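You operate a simulated robot arm through the tools that you are given. There is no shell and no other tool.

The job below is to be done with a simulated two-armed robot. You get a single attempt, and the scene is never put back.

## Task
Shut the steam, cool the basin into the green with tap water, then lift out the basket.
Fine: open the tap half way, tap off first; the basket stands on the drip plate with its beads. Set down upright: wire basket.

Only the result counts: the job must be done as asked and must still hold three seconds after the hand-in. Knocking over, shifting, dropping, spilling or breaking anything else fails it.

## Robot
Two 7-joint arms with two-finger parallel grippers on one trunk that stands fixed in place. Base frame: the origin is at the foot of the trunk, x ahead of it, y to its left, z up; the work surface is at about z = 840. Readings come in mm, rad, newtons and seconds.
The left shoulder is at [50, 177, 1179], the right one opposite. With the tool pointing down near the work surface each hand reaches from about 220 to 700 mm from the base axis, measured 20 degrees to its own side. Payload 3.43 kg a hand.
The TCP of each hand is the grasp point between the finger pads, 34 mm short of the fingertips. In the tool frame z runs along the fingers and y along their closing line. Largest opening 128 mm; finger width 24, thickness 12; the body of the gripper, 48 by 130 mm, starts 96 mm behind the TCP.
Orientation is that of the tool frame in the base frame, as a unit quaternion [w, x, y, z]. With the fingers straight down and closing along the base's y, the tool's x points along the base's -x, its y along +y and its z along -z.

## Interface
- The arms move only by the tool arm_command. It takes "left_increments", "right_increments" or both (then of equal length, played together; a hand with none holds still); each is a list of rows, each a list of 7 numbers: the closure, from 0 (fully open) to 1 (shut), then the shift along the tool's x, y, z in units of 200 mm (1.0 is 200 mm), then the turn, a rotation vector about the tool's x, y, z in units of 45 degrees (1.0 is 45 degrees). In form: [[claw, dx, dy, dz, ax, ay, az], ...]. A call has 1 to 20 rows; each row is the pose to reach, as a shift and turn from the pose commanded when the call began, along the tool's axes at that moment. A call with a number of a shift or a turn outside -1 to 1 is refused whole. Each row takes 0.2 s and may step no farther than 50 mm and 0.15 rad from the row before; otherwise, or with a gripper value out of range, the whole call is refused. Where a pose cannot be reached the arm comes as near as it can. A force on the tool above 50 N (or 10 N above the force at the start of the call, whichever is more), or a blocked arm, ends the call early, and 0.2 s more pass. Each finger travels about 108 mm/s and halts on what it meets, pressing with about 42 N; the grip force reading is that of the motor and also rises with nothing between the fingers. The clock runs only during rows and for 0.2 s after the last one: add rows that repeat a pose to give the fingers time. The reply holds the time, the measured pose of the TCP, the force on the tool along the base axes, the opening and the grip force, in the units named above and with some noise, with the torque about the TCP (base axes, N m) and any sound that the robot's microphone picked up.
- Cameras (640 x 400 px; columns grow to the right, rows downward): "scene" is now at [153.2, -38.4, 1355.4]; the picture's right is [-0.43, -0.90, 0.00], its down [-0.40, 0.19, -0.90] and it looks along [0.81, -0.39, -0.44] (base axes); focal length 235 px, centre (320, 200). "left" rides on the left gripper at [76, 11, -160] in its tool frame; the picture's right is [-0.15, 0.99, 0.00], its down [-0.88, -0.13, -0.46] and it looks along [-0.45, -0.07, 0.89] (tool axes); focal length 234 px, centre (320, 200). "right" rides on the right gripper at [76, -11, -160] in its tool frame; the picture's right is [0.15, 0.99, 0.00], its down [-0.88, 0.13, -0.46] and it looks along [-0.45, 0.07, 0.89] (tool axes); focal length 234 px, centre (320, 200). There is no depth. A picture from a camera that has moved, and an enlarged one, comes with that camera's place and axes in the base frame and with its lens.
- snapshot(camera): a new picture of that camera. It takes no simulated time.
- raise_lower(by): slides the trunk up (or, below 0, down) by that many mm; the arms and the scene camera ride with it, the base frame stays. It gives what a move gives, with no picture.
- pan_tilt(pan, tilt): turns the head with the scene camera to pan (to the left, within 1.396 rad either way) and tilt (down, from -0.506 to 1.204), counted from straight ahead of the robot. It gives what a move gives.
- inspect(camera, box): a new picture of the part [left, top, right, bottom] of that camera's present view, enlarged. It takes no simulated time.
- close_job(): hands the job in; it is judged then, once.

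Places have to be worked out from the pictures, the camera data and where the tool is seen. Open the grippers and draw the arms clear of the work before you hand the job in, unless the task says otherwise.

The tools are called as a command line: name --argument value ..., lists and objects as JSON in quotes. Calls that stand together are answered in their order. arm_command: Moves the arms, as the interface text tells. Its arguments: {"type":"object","properties":{"left_increments":{"type":"array","items":{"type":"array","items":{"type":"number"}}},"right_increments":{"type":"array","items":{"type":"array","items":{"type":"number"}}}},"required":[]} The other tools are called the same way: raise_lower (by) slides the trunk up or down; pan_tilt (pan, tilt) turns the head that bears the scene camera; snapshot (camera) takes a picture; inspect (camera, box) takes an enlarged picture of a part of a camera's view; close_job () hands the job in.

At the start:

```text
clock: 0.0
left_tcp_pos: [372.4, -0.6, 1229.1]
left_tcp_rot: [0.001, 0.0, 1.0, 0.0]
left_ft_force: [-0.4, 0.9, 0.1]
left_wrist_torque: [0.0, 0.0, -0.01]
left_width: 127.9
left_gripper_force: 0.0
right_tcp_pos: [362.3, -381.3, 1247.4]
right_tcp_rot: [0.001, 0.002, 1.0, 0.0]
right_ft_force: [-0.2, 0.2, -0.5]
right_wrist_torque: [-0.01, 0.0, -0.04]
right_width: 127.9
right_gripper_force: 0.0
trunk travel left (down, up): [-350.0, 51.0]
head pan, tilt: [-0.447, 0.457]
```

scene: 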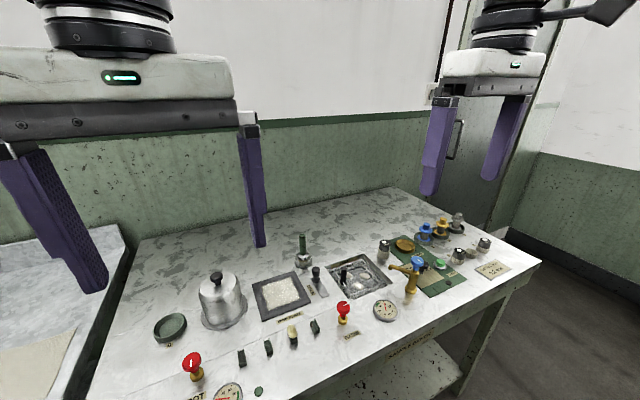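
right: 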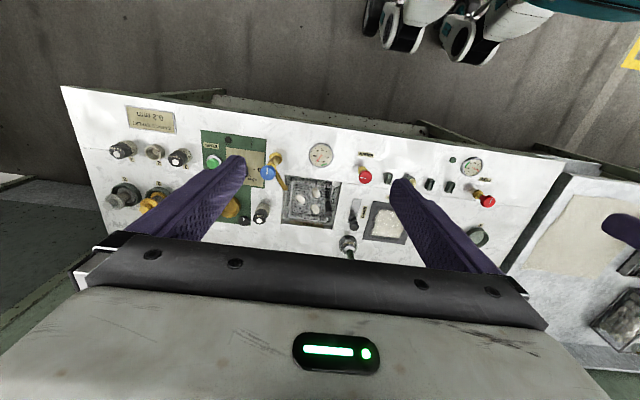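
left: 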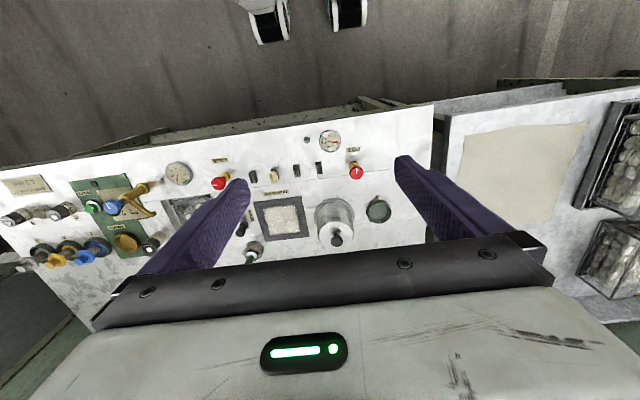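

The bench carries several controls (red valves, tap, gauges, basin, basket or drip plate). I'll start by looking closer at the details with enlarged views.

inspect --camera "scene" --box '[320, 180, 540, 320]'

inspect --camera "scene" --box '[140, 220, 360, 400]'

inspect --camera "right" --box '[60, 80, 340, 260]'

inspect --camera "left" --box '[160, 100, 440, 280]'

```text
2.86 times, centred on (430, 250) of scene
camera zoom: at [153.2, -38.4, 1355.4], right [-0.43, -0.9, 0.0], down [-0.4, 0.19, -0.9], along [0.81, -0.39, -0.44], focal length 671 px, centre (6, 57)
```

zoom: 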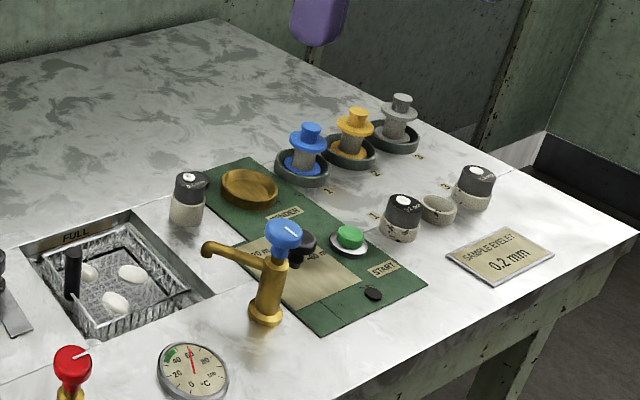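

```text
2.22 times, centred on (250, 310) of scene
camera zoom: at [153.2, -38.4, 1355.4], right [-0.43, -0.9, 0.0], down [-0.4, 0.19, -0.9], along [0.81, -0.39, -0.44], focal length 522 px, centre (476, -44)
```

zoom: 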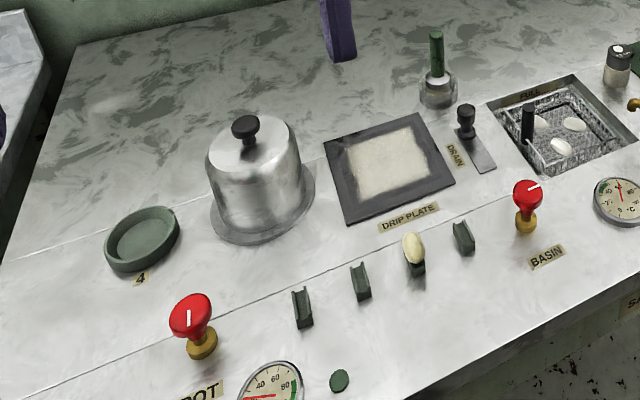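

```text
2.22 times, centred on (200, 170) of right
camera zoom: at [286.6, -391.4, 1406.4], right [-0.14, 0.99, 0.0], down [0.88, 0.13, 0.46], along [0.45, 0.07, -0.89], focal length 520 px, centre (587, 267)
```

zoom: 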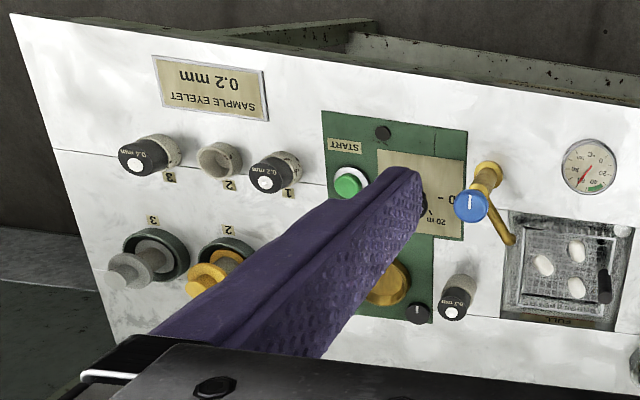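

```text
2.22 times, centred on (300, 190) of left
camera zoom: at [297.0, 11.2, 1387.9], right [0.15, 0.99, 0.0], down [0.88, -0.13, 0.46], along [0.45, -0.07, -0.89], focal length 520 px, centre (364, 222)
```

zoom: 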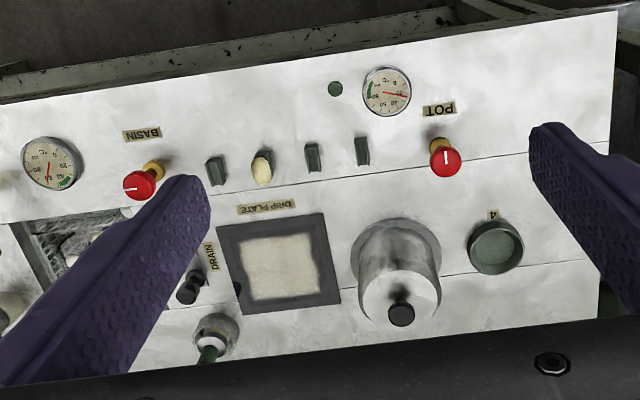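

The layout has a basin on the right with a red steam valve and °C gauge, a blue tap pouring into it, a drain lever and a drip plate; a separate POT valve sits at left. I'll tilt the head down to look at the basin valve, gauge and tap more steeply.

pan_tilt --pan -0.6 --tilt 0.85

snapshot --camera "scene"

inspect --camera "scene" --box '[240, 60, 440, 200]'

inspect --camera "scene" --box '[300, 100, 400, 170]'

```text
clock: 0.9
left_tcp_pos: [373.2, -0.4, 1229.3]
left_tcp_rot: [0.001, -0.001, 1.0, -0.001]
left_ft_force: [1.0, -0.2, 0.2]
left_wrist_torque: [0.03, 0.01, -0.03]
left_width: 128.1
left_gripper_force: 0.1
right_tcp_pos: [362.1, -379.5, 1246.6]
right_tcp_rot: [0.001, 0.001, 1.0, 0.0]
right_ft_force: [0.3, 0.6, -0.4]
right_wrist_torque: [-0.02, 0.01, -0.02]
right_width: 128.1
right_gripper_force: 0.1
trunk travel left (down, up): [-350.0, 51.0]
head pan, tilt: [-0.6, 0.85]
```

```text
taken
camera scene: at [134.9, -42.9, 1321.6], right [-0.56, -0.83, 0.0], down [-0.62, 0.42, -0.66], along [0.55, -0.37, -0.75], focal length 235 px, centre (320, 200)
```

scene: 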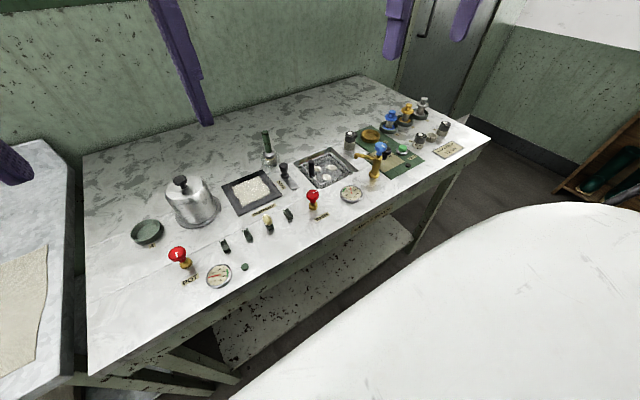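

```text
2.86 times, centred on (340, 130) of scene
camera zoom: at [134.9, -42.9, 1321.6], right [-0.56, -0.83, 0.0], down [-0.62, 0.42, -0.66], along [0.55, -0.37, -0.75], focal length 671 px, centre (263, 400)
```

zoom: 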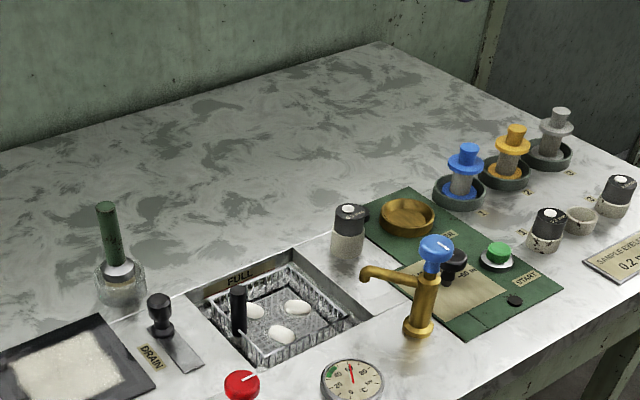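

```text
5.71 times, centred on (350, 135) of scene
camera zoom: at [134.9, -42.9, 1321.6], right [-0.56, -0.83, 0.0], down [-0.62, 0.42, -0.66], along [0.55, -0.37, -0.75], focal length 1341 px, centre (149, 571)
```

zoom: 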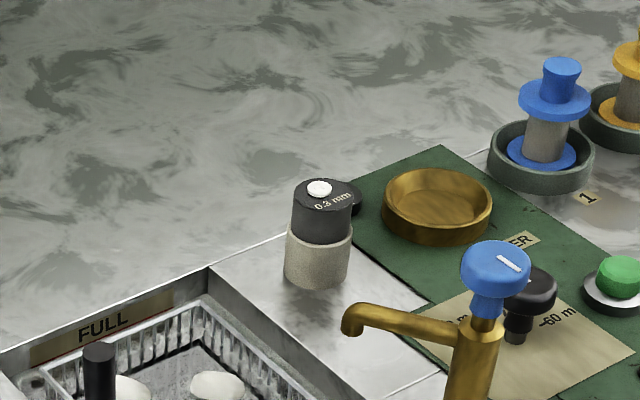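

The basket is in the basin with a black upright handle and three beads. Next I'll zoom in on the gauge, valves and basket from this viewpoint.

inspect --camera "scene" --box '[295, 160, 375, 220]'

inspect --camera "scene" --box '[160, 210, 260, 300]'

inspect --camera "scene" --box '[210, 130, 370, 220]'

inspect --camera "left" --box '[150, 110, 250, 220]'

inspect --camera "right" --box '[240, 110, 400, 270]'

```text
6.67 times, centred on (335, 190) of scene
camera zoom: at [134.9, -42.9, 1321.6], right [-0.56, -0.83, 0.0], down [-0.62, 0.42, -0.66], along [0.55, -0.37, -0.75], focal length 1565 px, centre (220, 267)
```

zoom: 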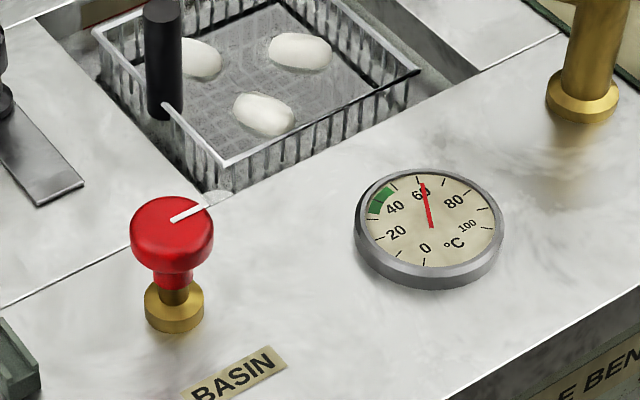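

```text
4.44 times, centred on (210, 255) of scene
camera zoom: at [134.9, -42.9, 1321.6], right [-0.56, -0.83, 0.0], down [-0.62, 0.42, -0.66], along [0.55, -0.37, -0.75], focal length 1043 px, centre (809, -44)
```

zoom: 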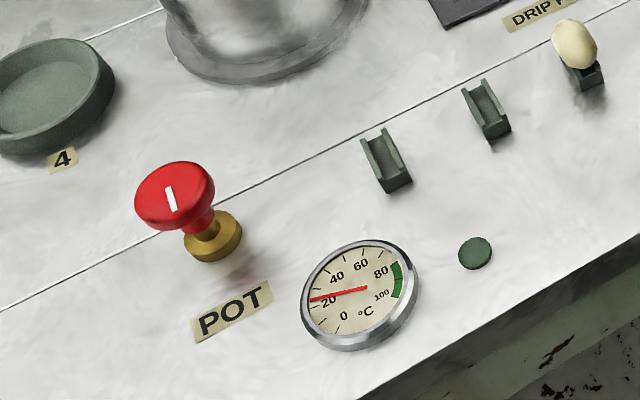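

```text
4.00 times, centred on (290, 175) of scene
camera zoom: at [134.9, -42.9, 1321.6], right [-0.56, -0.83, 0.0], down [-0.62, 0.42, -0.66], along [0.55, -0.37, -0.75], focal length 939 px, centre (440, 300)
```

zoom: 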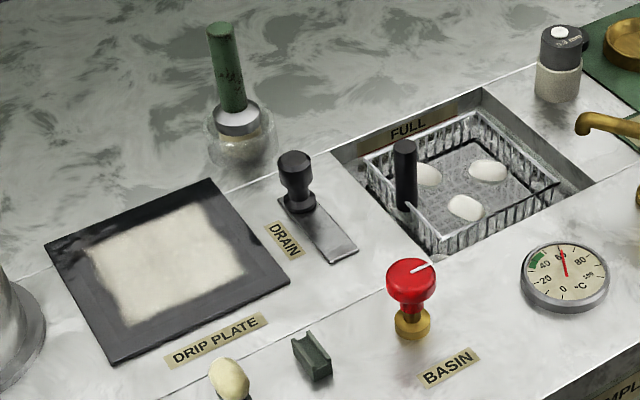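

```text
3.64 times, centred on (200, 165) of left
camera zoom: at [297.0, 11.2, 1388.0], right [0.15, 0.99, 0.0], down [0.88, -0.13, 0.46], along [0.45, -0.07, -0.89], focal length 852 px, centre (756, 327)
```

zoom: 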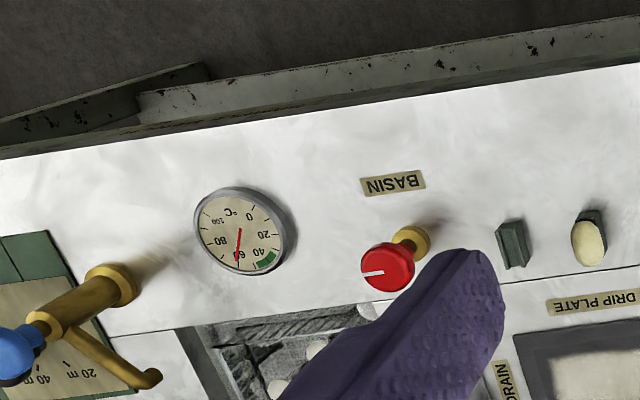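

```text
2.50 times, centred on (320, 190) of right
camera zoom: at [286.6, -391.4, 1406.4], right [-0.14, 0.99, 0.0], down [0.88, 0.13, 0.46], along [0.45, 0.07, -0.89], focal length 585 px, centre (320, 225)
```

zoom: 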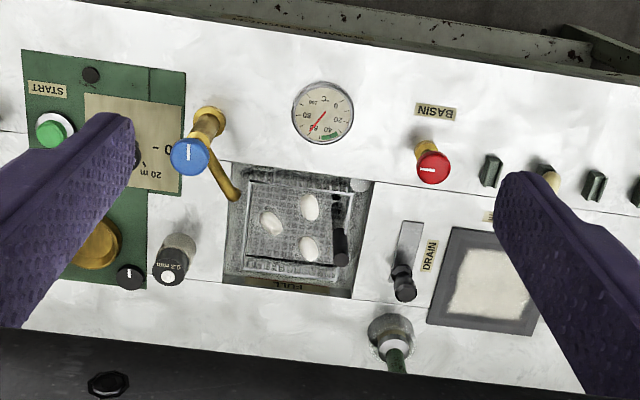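

The steam (BASIN) valve mark points to −y (open) while the shut POT valve and shut tap marks point toward the robot, so closing looks like a 90° clockwise turn; I estimate the BASIN knob at about (471,−248,890) and the tap knob at about (467,−466,955). The gauge reads about 60 with green around 40–48, so I'll move the right hand above the BASIN knob to refine its position.

arm_command --right_increments '[[0, -0.09, 0.11, 0.14, 0, 0, 0], [0, -0.18, 0.22, 0.28, 0, 0, 0], [0, -0.27, 0.33, 0.42, 0, 0, 0], [0, -0.36, 0.44, 0.56, 0, 0, 0], [0, -0.45, 0.55, 0.7, 0, 0, 0], [0, -0.54, 0.66, 0.83, 0, 0, 0]]'

snapshot --camera "right"

snapshot --camera "left"

snapshot --camera "scene"

```text
clock: 2.3
left_tcp_pos: [372.3, 0.3, 1228.8]
left_tcp_rot: [0.0, 0.0, 1.0, -0.001]
left_ft_force: [0.6, -0.5, -0.2]
left_wrist_torque: [0.05, 0.04, -0.03]
left_width: 127.9
left_gripper_force: 0.0
right_tcp_pos: [471.3, -247.1, 1079.9]
right_tcp_rot: [0.001, 0.001, 1.0, 0.0]
right_ft_force: [0.1, 0.2, -0.5]
right_wrist_torque: [-0.02, 0.01, 0.03]
right_width: 127.8
right_gripper_force: 0.0
trunk travel left (down, up): [-350.0, 51.0]
head pan, tilt: [-0.6, 0.85]
```

```text
taken
camera right: at [395.9, -257.8, 1240.3], right [-0.14, 0.99, 0.0], down [0.88, 0.13, 0.46], along [0.45, 0.07, -0.89], focal length 234 px, centre (320, 200)
```

right: 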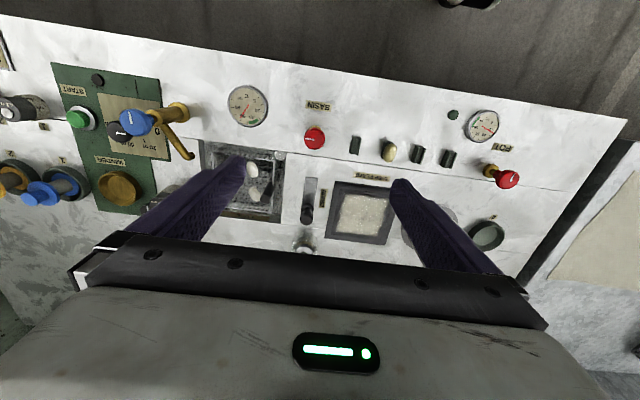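

```text
taken
camera left: at [297.6, 11.4, 1387.7], right [0.15, 0.99, 0.0], down [0.88, -0.13, 0.46], along [0.45, -0.07, -0.89], focal length 234 px, centre (320, 200)
```

left: 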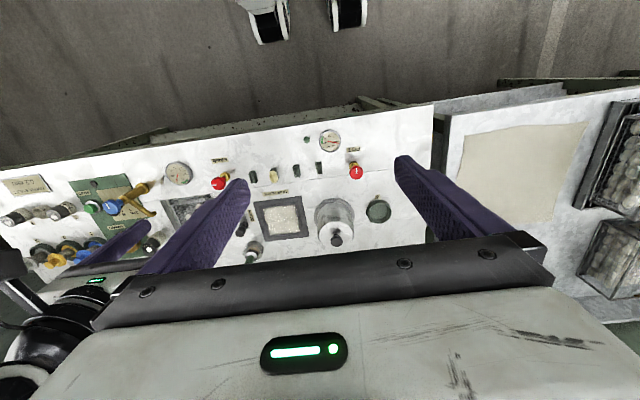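

```text
taken
camera scene: at [135.5, -42.8, 1321.5], right [-0.56, -0.83, 0.0], down [-0.62, 0.42, -0.66], along [0.54, -0.37, -0.75], focal length 235 px, centre (320, 200)
```

scene: 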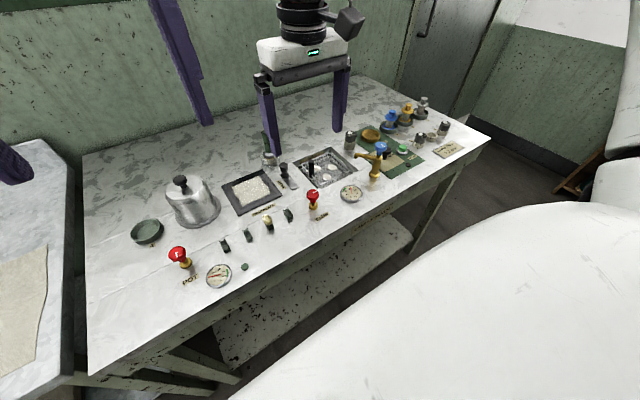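

The BASIN knob projects to about (471,−254) at z≈893 from this camera. I'll zoom for accuracy on the knob, basin and tap.

inspect --camera "right" --box '[270, 90, 350, 170]'

inspect --camera "right" --box '[90, 70, 290, 230]'

inspect --camera "scene" --box '[275, 120, 405, 220]'

inspect --camera "left" --box '[80, 140, 260, 260]'

```text
5.00 times, centred on (310, 130) of right
camera zoom: at [395.9, -257.8, 1240.3], right [-0.14, 0.99, 0.0], down [0.88, 0.13, 0.46], along [0.45, 0.07, -0.89], focal length 1171 px, centre (370, 550)
```

zoom: 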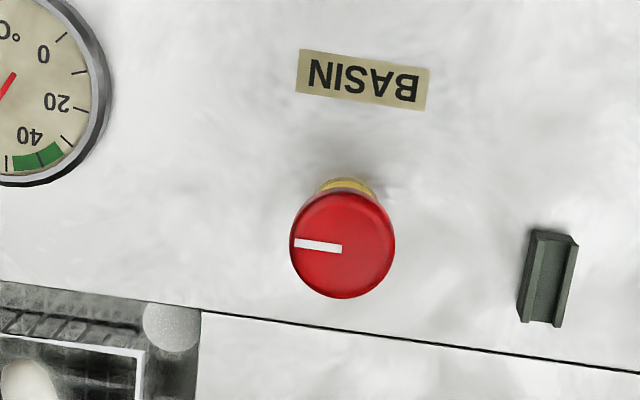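

```text
2.50 times, centred on (190, 150) of right
camera zoom: at [395.9, -257.8, 1240.3], right [-0.14, 0.99, 0.0], down [0.88, 0.13, 0.46], along [0.45, 0.07, -0.89], focal length 585 px, centre (645, 325)
```

zoom: 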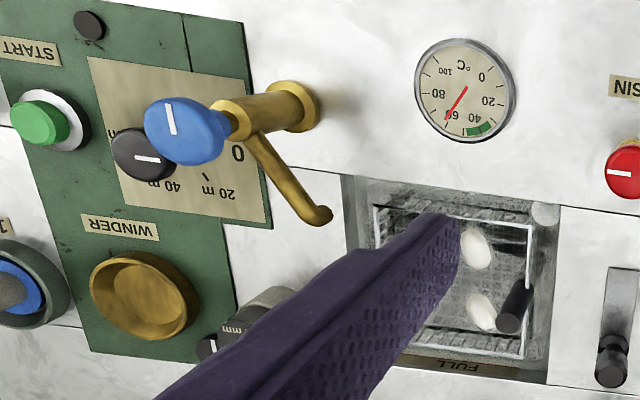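

```text
4.00 times, centred on (340, 170) of scene
camera zoom: at [135.5, -42.8, 1321.5], right [-0.56, -0.83, 0.0], down [-0.62, 0.42, -0.66], along [0.54, -0.37, -0.75], focal length 939 px, centre (240, 320)
```

zoom: 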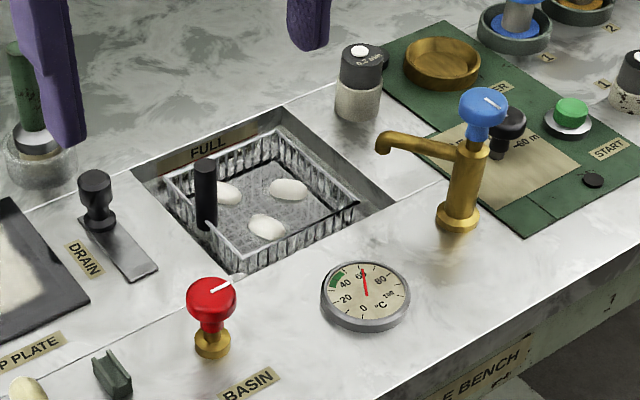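

```text
3.33 times, centred on (170, 200) of left
camera zoom: at [297.6, 11.4, 1387.7], right [0.15, 0.99, 0.0], down [0.88, -0.13, 0.46], along [0.45, -0.07, -0.89], focal length 781 px, centre (820, 200)
```

zoom: 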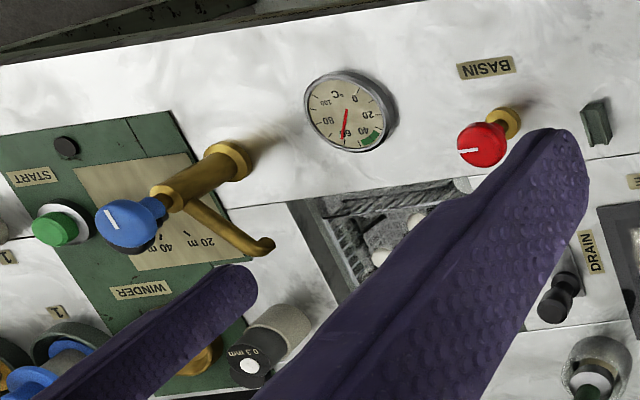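

The knob is about 30 mm wide, centred near (472,−253) with its cap at z≈880–900. I'll pre-turn the right hand 45° counter-clockwise, narrow the opening, and descend to just above the cap.

arm_command --right_increments '[[0.2, -0.003, -0.01, 0.1, 0, 0, -0.17], [0.4, -0.004, -0.02, 0.2, 0, 0, -0.34], [0.5, -0.005, -0.03, 0.3, 0, 0, -0.5], [0.5, -0.005, -0.03, 0.4, 0, 0, -0.67], [0.5, -0.005, -0.03, 0.5, 0, 0, -0.84], [0.5, -0.005, -0.03, 0.6, 0, 0, -1.0]]'

snapshot --camera "right"

inspect --camera "scene" --box '[255, 120, 405, 220]'

inspect --camera "left" --box '[80, 140, 260, 260]'

```text
clock: 3.7
left_tcp_pos: [371.8, -0.3, 1228.2]
left_tcp_rot: [0.001, 0.001, 1.0, -0.001]
left_ft_force: [-0.2, -0.1, 0.9]
left_wrist_torque: [-0.01, 0.01, -0.01]
left_width: 127.9
left_gripper_force: 0.0
right_tcp_pos: [472.4, -254.0, 961.1]
right_tcp_rot: [0.0, -0.383, 0.924, 0.001]
right_ft_force: [0.2, -1.1, 0.0]
right_wrist_torque: [0.01, 0.0, -0.02]
right_width: 64.0
right_gripper_force: 0.1
trunk travel left (down, up): [-350.0, 51.0]
head pan, tilt: [-0.6, 0.85]
```

```text
taken
camera right: at [427.0, -315.9, 1121.0], right [-0.8, 0.6, 0.0], down [0.53, 0.72, 0.46], along [0.27, 0.37, -0.89], focal length 234 px, centre (320, 200)
```

right: 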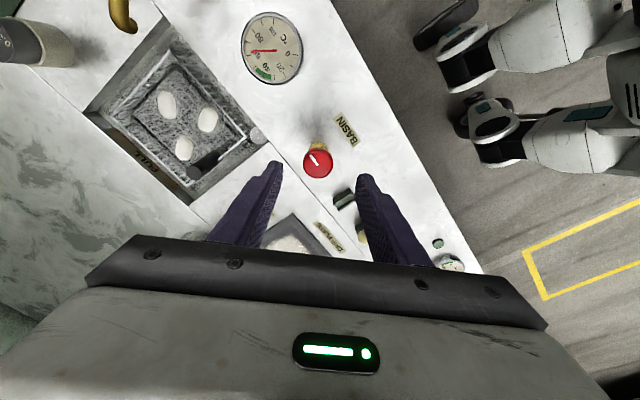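

```text
4.00 times, centred on (330, 170) of scene
camera zoom: at [135.1, -43.1, 1321.5], right [-0.56, -0.83, 0.0], down [-0.62, 0.42, -0.66], along [0.54, -0.37, -0.75], focal length 939 px, centre (280, 320)
```

zoom: 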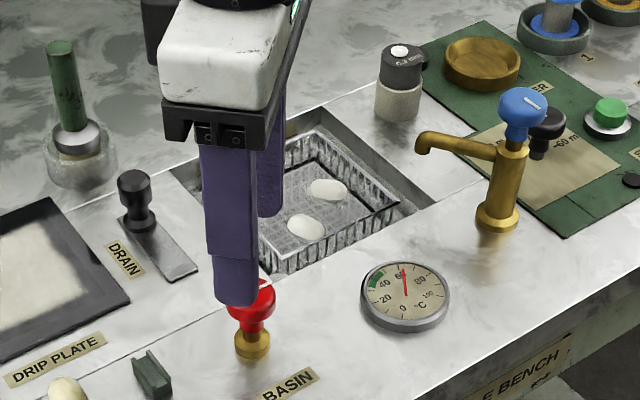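

```text
3.33 times, centred on (170, 200) of left
camera zoom: at [297.2, 11.0, 1387.9], right [0.15, 0.99, 0.0], down [0.88, -0.13, 0.46], along [0.45, -0.07, -0.89], focal length 781 px, centre (820, 200)
```

zoom: 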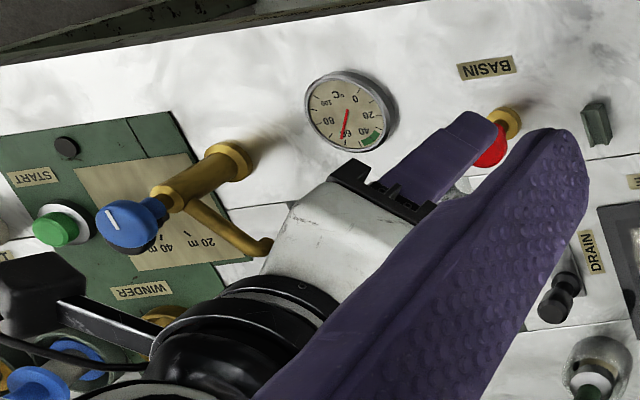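

The knob lies nicely between the fingers. I descend 68 mm so the pads surround the cap, still open.

arm_command --right_increments '[[0.5, 0.003, -0.003, 0.12, 0, 0, 0], [0.5, 0.005, -0.005, 0.24, 0, 0, 0], [0.5, 0.005, -0.005, 0.34, 0, 0, 0]]'

snapshot --camera "right"

inspect --camera "scene" --box '[275, 150, 375, 220]'

```text
clock: 4.5
left_tcp_pos: [372.9, -1.5, 1229.3]
left_tcp_rot: [0.001, 0.0, 1.0, 0.0]
left_ft_force: [-0.2, -0.3, 1.0]
left_wrist_torque: [0.02, -0.01, -0.02]
left_width: 127.9
left_gripper_force: 0.1
right_tcp_pos: [471.1, -256.8, 895.0]
right_tcp_rot: [-0.001, -0.382, 0.924, 0.0]
right_ft_force: [0.0, 0.1, 0.4]
right_wrist_torque: [0.02, 0.03, 0.0]
right_width: 64.1
right_gripper_force: 0.0
trunk travel left (down, up): [-350.0, 51.0]
head pan, tilt: [-0.6, 0.85]
```

```text
taken
camera right: at [426.3, -317.9, 1053.8], right [-0.8, 0.6, 0.0], down [0.53, 0.71, 0.46], along [0.27, 0.37, -0.89], focal length 234 px, centre (320, 200)
```

right: 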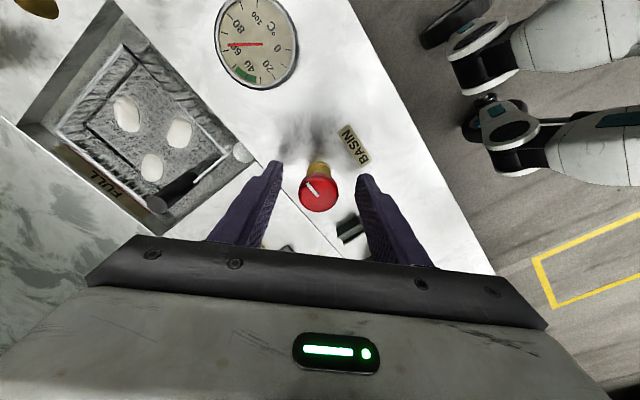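

```text
5.71 times, centred on (325, 185) of scene
camera zoom: at [135.1, -43.1, 1321.5], right [-0.56, -0.83, 0.0], down [-0.62, 0.42, -0.66], along [0.54, -0.37, -0.75], focal length 1341 px, centre (291, 286)
```

zoom: 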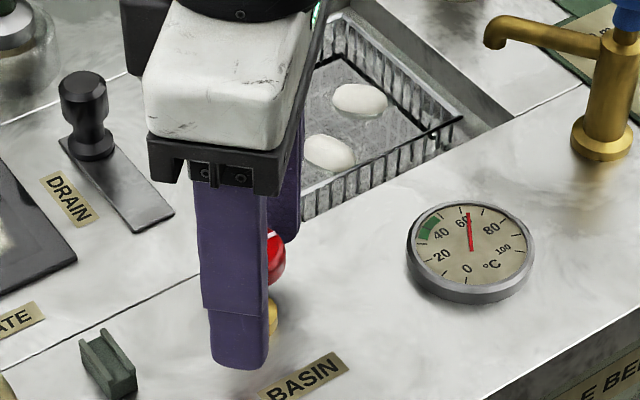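

Fingertips straddle the knob cleanly with no contact. Closing on it now.

arm_command --right_increments '[[0.7, 0, 0, 0, 0, 0, 0], [0.9, 0, 0, 0, 0, 0, 0], [1, 0, 0, 0, 0, 0, 0]]'

inspect --camera "right" --box '[240, 120, 400, 240]'

```text
clock: 5.3
left_tcp_pos: [372.5, -0.6, 1229.1]
left_tcp_rot: [0.0, 0.0, 1.0, 0.0]
left_ft_force: [-0.7, 0.3, 0.2]
left_wrist_torque: [0.01, -0.01, 0.04]
left_width: 127.8
left_gripper_force: 0.0
right_tcp_pos: [473.5, -257.9, 894.8]
right_tcp_rot: [0.001, -0.382, 0.924, 0.0]
right_ft_force: [3.3, -4.5, -0.6]
right_wrist_torque: [-0.33, -0.2, 0.03]
right_width: 31.4
right_gripper_force: 45.4
trunk travel left (down, up): [-350.0, 51.0]
head pan, tilt: [-0.6, 0.85]
```

```text
3.33 times, centred on (320, 180) of right
camera zoom: at [426.6, -318.3, 1054.0], right [-0.8, 0.6, 0.0], down [0.53, 0.71, 0.46], along [0.27, 0.36, -0.89], focal length 781 px, centre (320, 267)
```

zoom: 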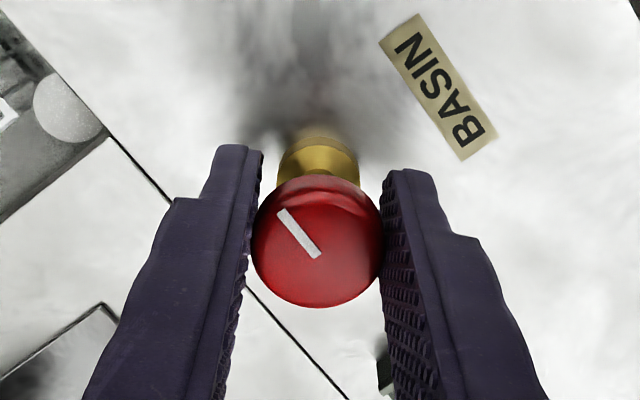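

Grip is firm on the 31 mm cap. Turning clockwise 45° as the first half of the closing.

arm_command --right_increments '[[1, 0, 0, 0, 0, 0, 0.15], [1, 0, 0, 0, 0, 0, 0.3], [1, 0, 0, 0, 0, 0, 0.45], [1, 0, 0, 0, 0, 0, 0.6], [1, 0, 0, 0, 0, 0, 0.75], [1, 0, 0, 0, 0, 0, 0.9], [1, 0, 0, 0, 0, 0, 1.0], [1, 0, 0, 0, 0, 0, 1.0]]'

inspect --camera "right" --box '[240, 120, 400, 240]'

```text
clock: 7.1
left_tcp_pos: [372.2, -0.1, 1229.0]
left_tcp_rot: [0.0, -0.001, 1.0, -0.001]
left_ft_force: [-0.4, 0.2, -0.8]
left_wrist_torque: [-0.02, -0.01, 0.02]
left_width: 128.2
left_gripper_force: 0.0
right_tcp_pos: [470.9, -254.3, 895.1]
right_tcp_rot: [0.002, 0.001, 1.0, 0.001]
right_ft_force: [0.1, 1.5, 11.9]
right_wrist_torque: [0.25, 0.62, -0.02]
right_width: 31.3
right_gripper_force: 44.7
trunk travel left (down, up): [-350.0, 51.0]
head pan, tilt: [-0.6, 0.85]
```

```text
3.33 times, centred on (320, 180) of right
camera zoom: at [395.4, -265.9, 1053.7], right [-0.14, 0.99, 0.0], down [0.88, 0.13, 0.46], along [0.45, 0.07, -0.89], focal length 781 px, centre (320, 267)
```

zoom: 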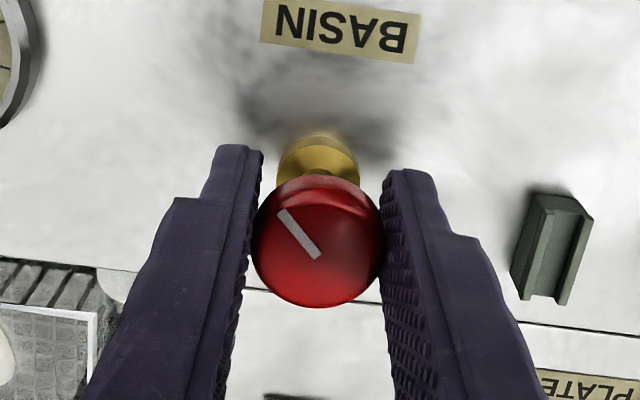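

The knob followed 45°; there's little resisting torque. I continue clockwise the remaining 45°, watching for a stop.

arm_command --right_increments '[[1, 0, 0, 0, 0, 0, 0.15], [1, 0, 0, 0, 0, 0, 0.3], [1, 0, 0, 0, 0, 0, 0.45], [1, 0, 0, 0, 0, 0, 0.6], [1, 0, 0, 0, 0, 0, 0.75], [1, 0, 0, 0, 0, 0, 0.9], [1, 0, 0, 0, 0, 0, 0.98], [1, 0, 0, 0, 0, 0, 0.98]]'

inspect --camera "right" --box '[240, 120, 400, 240]'

snapshot --camera "right"

inspect --camera "scene" --box '[275, 150, 375, 220]'

```text
clock: 8.9
left_tcp_pos: [372.5, 1.5, 1229.0]
left_tcp_rot: [0.001, 0.0, 1.0, -0.002]
left_ft_force: [0.4, 0.4, 0.7]
left_wrist_torque: [0.01, 0.0, -0.03]
left_width: 128.0
left_gripper_force: 0.1
right_tcp_pos: [472.4, -252.8, 894.3]
right_tcp_rot: [0.002, 0.376, 0.927, 0.002]
right_ft_force: [-1.0, 22.8, 2.6]
right_wrist_torque: [-0.13, -0.39, 0.03]
right_width: 31.0
right_gripper_force: 45.2
trunk travel left (down, up): [-350.0, 51.0]
head pan, tilt: [-0.6, 0.85]
```

```text
3.33 times, centred on (320, 180) of right
camera zoom: at [409.9, -208.0, 1053.8], right [0.58, 0.81, 0.0], down [0.72, -0.52, 0.46], along [0.37, -0.26, -0.89], focal length 781 px, centre (320, 267)
```

zoom: 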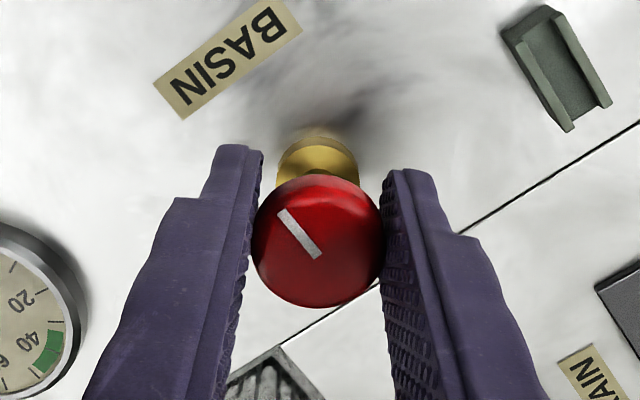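

```text
taken
camera right: at [409.9, -208.0, 1053.8], right [0.58, 0.81, 0.0], down [0.72, -0.52, 0.46], along [0.37, -0.26, -0.89], focal length 234 px, centre (320, 200)
```

right: 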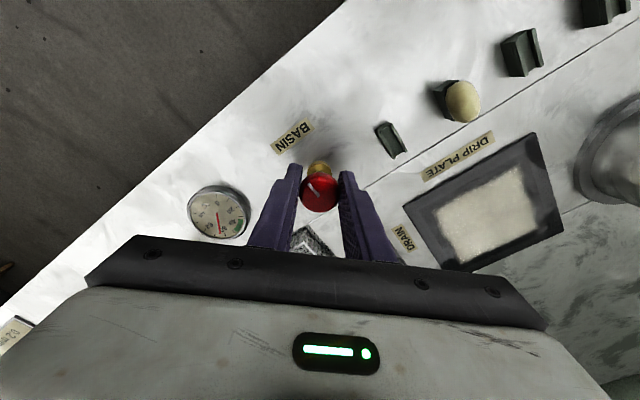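

```text
5.71 times, centred on (325, 185) of scene
camera zoom: at [134.6, -40.6, 1321.6], right [-0.56, -0.83, 0.0], down [-0.62, 0.42, -0.66], along [0.54, -0.37, -0.75], focal length 1341 px, centre (291, 286)
```

zoom: 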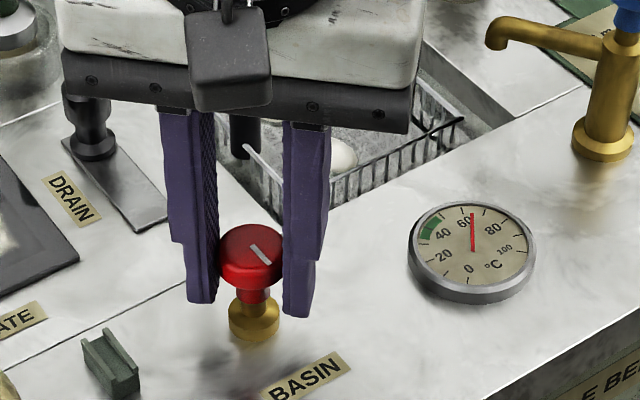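

The mark now points toward the robot, same as the shut POT valve. I'll push a few degrees more to feel for the end stop.

arm_command --right_increments '[[1, 0, 0, 0, 0, 0, 0.06], [1, 0, 0, 0, 0, 0, 0.12], [1, 0, 0, 0, 0, 0, 0.12]]'

inspect --camera "right" --box '[240, 120, 400, 240]'

```text
clock: 9.7
left_tcp_pos: [373.5, 1.1, 1229.6]
left_tcp_rot: [0.0, 0.0, 1.0, -0.002]
left_ft_force: [-0.9, -0.1, 0.4]
left_wrist_torque: [0.02, 0.02, -0.03]
left_width: 127.9
left_gripper_force: 0.2
right_tcp_pos: [472.3, -252.8, 894.1]
right_tcp_rot: [0.002, 0.418, 0.909, 0.002]
right_ft_force: [3.6, 21.5, -1.9]
right_wrist_torque: [0.09, -0.18, 0.63]
right_width: 31.3
right_gripper_force: 45.1
trunk travel left (down, up): [-350.0, 51.0]
head pan, tilt: [-0.6, 0.85]
```

```text
3.33 times, centred on (320, 180) of right
camera zoom: at [414.9, -203.0, 1053.7], right [0.66, 0.75, 0.01], down [0.67, -0.59, 0.46], along [0.35, -0.3, -0.89], focal length 781 px, centre (320, 267)
```

zoom: 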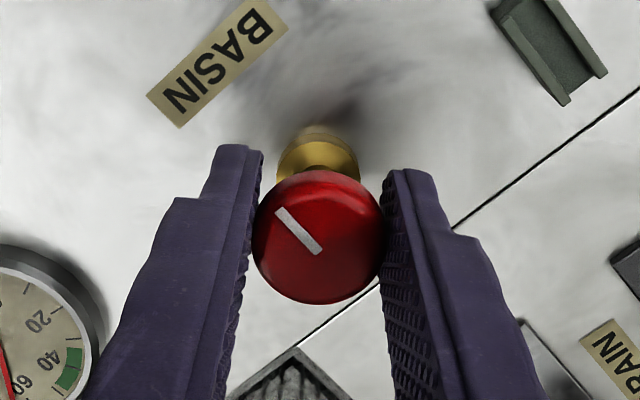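

Torque rose to 0.63 N·m with the mark no longer following, so the valve is at its shut stop. Releasing and lifting off.

arm_command --right_increments '[[0.8, 0, 0, 0, 0, 0, 0], [0.5, 0, 0, 0, 0, 0, 0], [0.5, 0, 0, 0, 0, 0, 0], [0.5, 0, 0, -0.2, 0, 0, 0], [0.5, 0, 0, -0.4, 0, 0, 0], [0.5, 0, 0, -0.6, 0, 0, 0]]'

inspect --camera "scene" --box '[255, 120, 405, 220]'

snapshot --camera "right"

```text
clock: 11.1
left_tcp_pos: [372.1, -0.1, 1229.1]
left_tcp_rot: [0.001, 0.0, 1.0, -0.001]
left_ft_force: [0.3, -0.2, -0.2]
left_wrist_torque: [0.04, -0.05, -0.01]
left_width: 127.9
left_gripper_force: 0.1
right_tcp_pos: [472.4, -258.0, 1012.3]
right_tcp_rot: [0.0, 0.42, 0.908, 0.0]
right_ft_force: [0.4, -0.5, 0.8]
right_wrist_torque: [-0.02, 0.0, -0.01]
right_width: 63.8
right_gripper_force: 0.1
trunk travel left (down, up): [-350.0, 51.0]
head pan, tilt: [-0.6, 0.85]
```

```text
4.00 times, centred on (330, 170) of scene
camera zoom: at [134.5, -42.6, 1321.6], right [-0.56, -0.83, 0.0], down [-0.62, 0.42, -0.66], along [0.55, -0.37, -0.75], focal length 939 px, centre (280, 320)
```

zoom: 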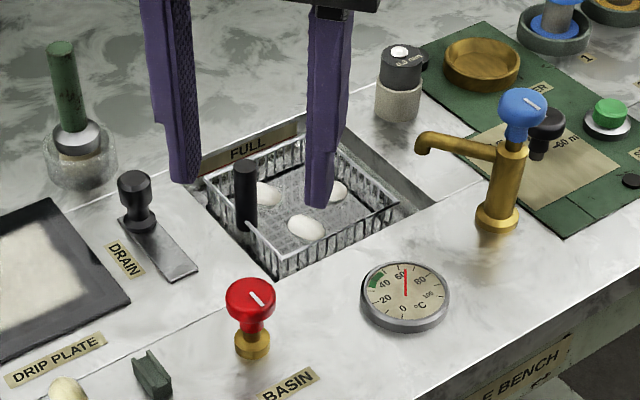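

```text
taken
camera right: at [414.5, -205.6, 1171.6], right [0.66, 0.75, 0.0], down [0.67, -0.59, 0.46], along [0.34, -0.3, -0.89], focal length 234 px, centre (320, 200)
```

right: 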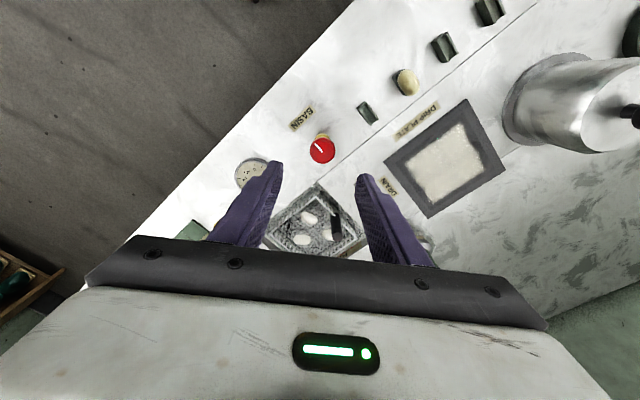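

Steam is shut and the gauge is drifting just under 60. Now I swing the right hand to above the tap at about (467,−466), rotating back to about straight.

arm_command --right_increments '[[0.5, 0, 0, -0.2, 0, 0, 0], [0.5, -0.11, -0.1, -0.34, 0, 0, -0.15], [0.5, -0.22, -0.2, -0.34, 0, 0, -0.3], [0.5, -0.33, -0.3, -0.34, 0, 0, -0.45], [0.5, -0.44, -0.4, -0.34, 0, 0, -0.6], [0.5, -0.55, -0.5, -0.34, 0, 0, -0.75], [0.5, -0.66, -0.6, -0.34, 0, 0, -0.9], [0.5, -0.776, -0.693, -0.34, 0, 0, -1.0]]'

snapshot --camera "right"

snapshot --camera "scene"

inspect --camera "right" --box '[250, 80, 410, 200]'

inspect --camera "scene" --box '[330, 110, 430, 200]'

inspect --camera "left" --box '[60, 140, 240, 260]'

```text
clock: 12.9
left_tcp_pos: [372.3, -1.2, 1228.7]
left_tcp_rot: [0.0, 0.001, 1.0, 0.001]
left_ft_force: [0.6, 0.2, 0.0]
left_wrist_torque: [0.0, 0.0, -0.03]
left_width: 128.0
left_gripper_force: 0.2
right_tcp_pos: [468.1, -464.6, 1079.3]
right_tcp_rot: [0.0, 0.039, 0.999, -0.001]
right_ft_force: [-0.3, -0.2, -0.5]
right_wrist_torque: [0.04, -0.02, 0.0]
right_width: 63.9
right_gripper_force: 0.0
trunk travel left (down, up): [-350.0, 51.0]
head pan, tilt: [-0.6, 0.85]
```

```text
taken
camera right: at [391.4, -469.4, 1239.4], right [-0.07, 1.0, 0.0], down [0.89, 0.06, 0.46], along [0.46, 0.03, -0.89], focal length 234 px, centre (320, 200)
```

right: 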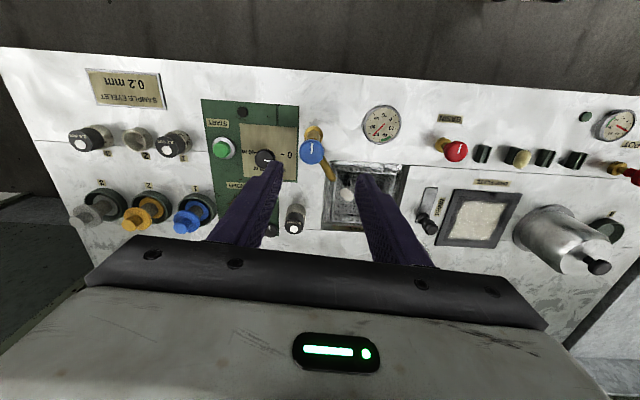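

```text
taken
camera scene: at [135.0, -43.3, 1321.5], right [-0.56, -0.83, 0.0], down [-0.62, 0.42, -0.66], along [0.54, -0.37, -0.75], focal length 235 px, centre (320, 200)
```

scene: 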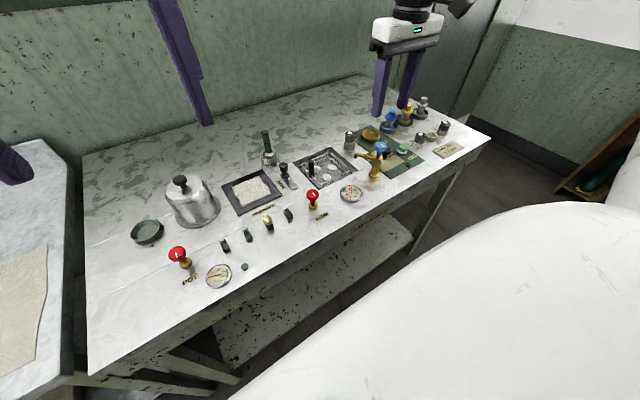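

```text
3.33 times, centred on (330, 140) of right
camera zoom: at [391.4, -469.4, 1239.4], right [-0.07, 1.0, 0.0], down [0.89, 0.06, 0.46], along [0.46, 0.03, -0.89], focal length 781 px, centre (287, 400)
```

zoom: 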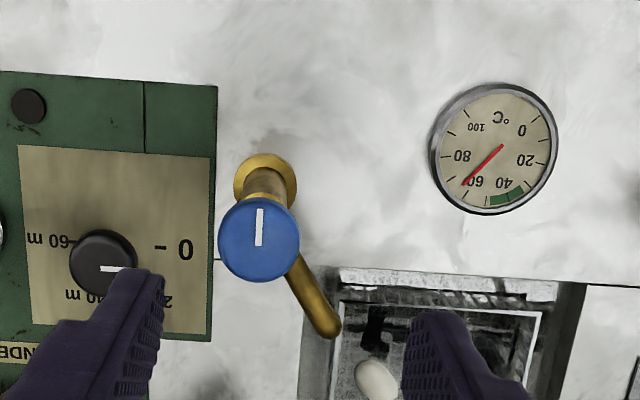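

```text
4.44 times, centred on (380, 155) of scene
camera zoom: at [135.0, -43.3, 1321.5], right [-0.56, -0.83, 0.0], down [-0.62, 0.42, -0.66], along [0.54, -0.37, -0.75], focal length 1043 px, centre (53, 400)
```

zoom: 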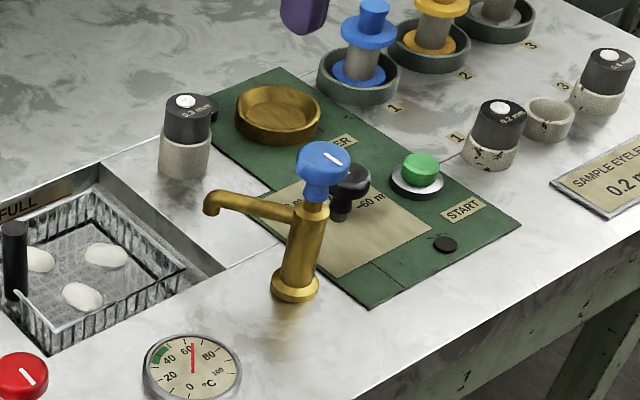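

```text
3.33 times, centred on (150, 200) of left
camera zoom: at [297.1, 10.8, 1387.9], right [0.15, 0.99, 0.0], down [0.88, -0.13, 0.46], along [0.45, -0.07, -0.89], focal length 781 px, centre (887, 200)
```

zoom: 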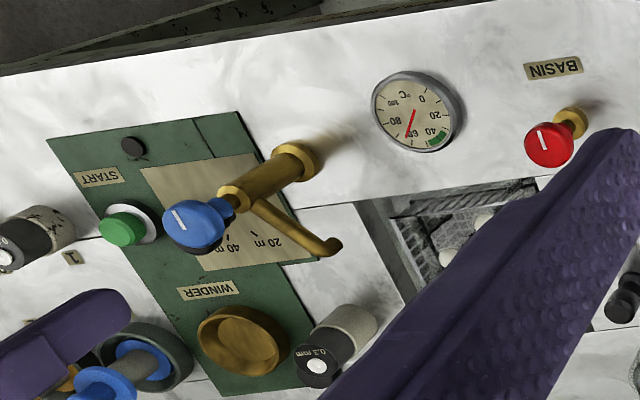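

Triangulating from both cameras puts the tap cap axis at about (475,−474.5), cap at z≈930–952, and the spout top near z 911 pointing toward the basin. I move over it with tips just at the cap's top, checking alignment.

arm_command --right_increments '[[0.5, -0.02, -0.02, 0.1, 0, 0, -0.1], [0.5, -0.038, -0.047, 0.2, 0, 0, -0.2], [0.5, -0.038, -0.047, 0.3, 0, 0, -0.322], [0.5, -0.038, -0.047, 0.4, 0, 0, -0.322], [0.5, -0.038, -0.047, 0.45, 0, 0, -0.322]]'

snapshot --camera "right"

inspect --camera "scene" --box '[330, 110, 430, 200]'

inspect --camera "left" --box '[60, 140, 240, 260]'

```text
clock: 14.1
left_tcp_pos: [373.8, -0.1, 1229.0]
left_tcp_rot: [0.0, 0.0, 1.0, 0.0]
left_ft_force: [0.2, -0.1, -0.3]
left_wrist_torque: [0.04, 0.05, -0.02]
left_width: 127.9
left_gripper_force: 0.0
right_tcp_pos: [474.9, -474.9, 991.0]
right_tcp_rot: [0.0, -0.087, 0.996, 0.0]
right_ft_force: [0.1, -0.5, -0.2]
right_wrist_torque: [-0.02, 0.01, 0.04]
right_width: 63.9
right_gripper_force: 0.0
trunk travel left (down, up): [-350.0, 51.0]
head pan, tilt: [-0.6, 0.85]
```

```text
taken
camera right: at [401.9, -498.5, 1149.9], right [-0.31, 0.95, 0.0], down [0.84, 0.28, 0.46], along [0.43, 0.14, -0.89], focal length 234 px, centre (320, 200)
```

right: 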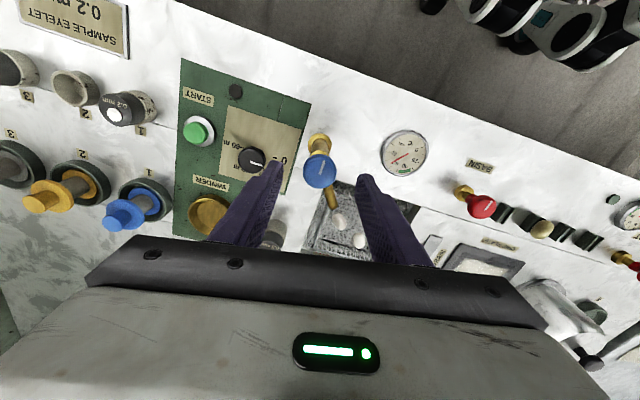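

```text
4.44 times, centred on (380, 155) of scene
camera zoom: at [134.9, -43.0, 1321.5], right [-0.56, -0.83, 0.0], down [-0.62, 0.42, -0.66], along [0.54, -0.37, -0.75], focal length 1043 px, centre (53, 400)
```

zoom: 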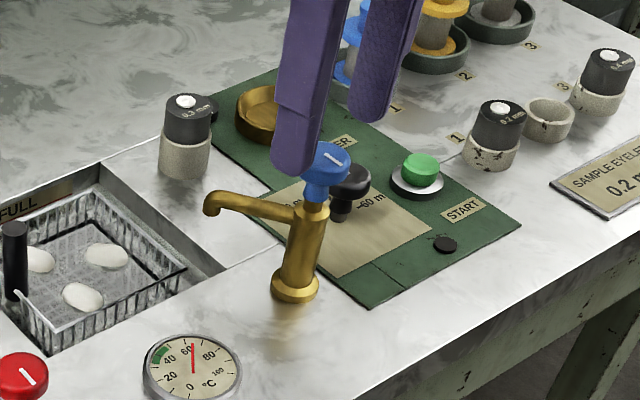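

```text
3.33 times, centred on (150, 200) of left
camera zoom: at [297.0, 11.1, 1387.9], right [0.15, 0.99, 0.0], down [0.88, -0.13, 0.46], along [0.45, -0.07, -0.89], focal length 781 px, centre (887, 200)
```

zoom: 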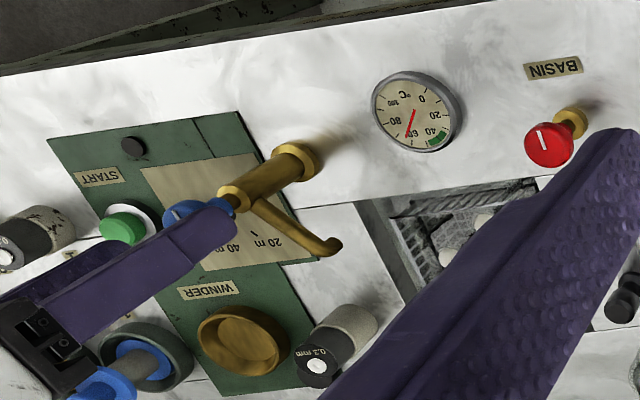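

Aligned within about 2 mm. Descending 38 mm so the tips end at z≈919, above the spout, then closing.

arm_command --right_increments '[[0.5, 0.005, 0, 0.1, 0, 0, 0], [0.5, 0.005, 0, 0.19, 0, 0, 0], [0.5, 0.005, 0, 0.19, 0, 0, 0], [0.7, 0.005, 0, 0.19, 0, 0, 0], [0.9, 0.005, 0, 0.19, 0, 0, 0], [1, 0.005, 0, 0.19, 0, 0, 0]]'

inspect --camera "right" --box '[240, 120, 400, 240]'

inspect --camera "scene" --box '[330, 110, 430, 200]'

```text
clock: 15.5
left_tcp_pos: [372.9, -0.9, 1229.6]
left_tcp_rot: [0.0, -0.001, 1.0, 0.0]
left_ft_force: [0.8, 0.2, -0.1]
left_wrist_torque: [0.02, 0.0, -0.01]
left_width: 128.1
left_gripper_force: 0.1
right_tcp_pos: [473.7, -475.9, 952.8]
right_tcp_rot: [0.0, -0.087, 0.996, 0.0]
right_ft_force: [-0.2, 2.1, -2.6]
right_wrist_torque: [0.16, -0.26, -0.02]
right_width: 31.1
right_gripper_force: 45.4
trunk travel left (down, up): [-350.0, 51.0]
head pan, tilt: [-0.6, 0.85]
```

```text
3.33 times, centred on (320, 180) of right
camera zoom: at [400.4, -499.1, 1112.2], right [-0.31, 0.95, 0.0], down [0.84, 0.28, 0.46], along [0.43, 0.14, -0.89], focal length 781 px, centre (320, 267)
```

zoom: 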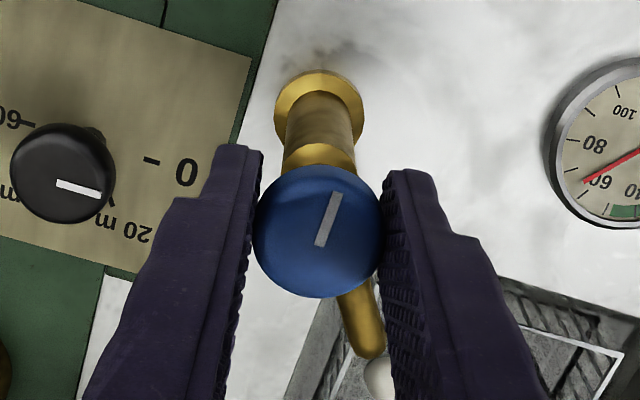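

```text
4.44 times, centred on (380, 155) of scene
camera zoom: at [134.9, -42.9, 1321.5], right [-0.56, -0.83, 0.0], down [-0.62, 0.42, -0.66], along [0.54, -0.37, -0.75], focal length 1043 px, centre (53, 400)
```

zoom: 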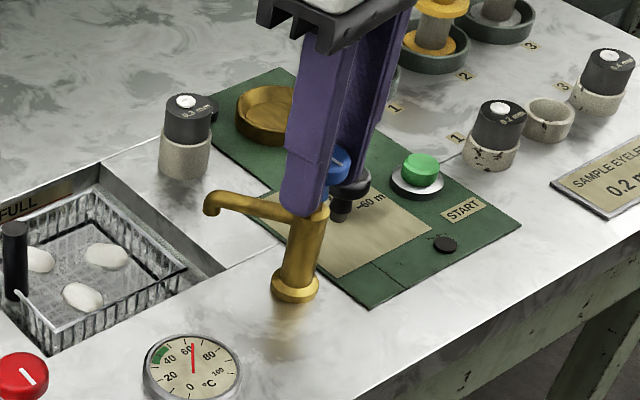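

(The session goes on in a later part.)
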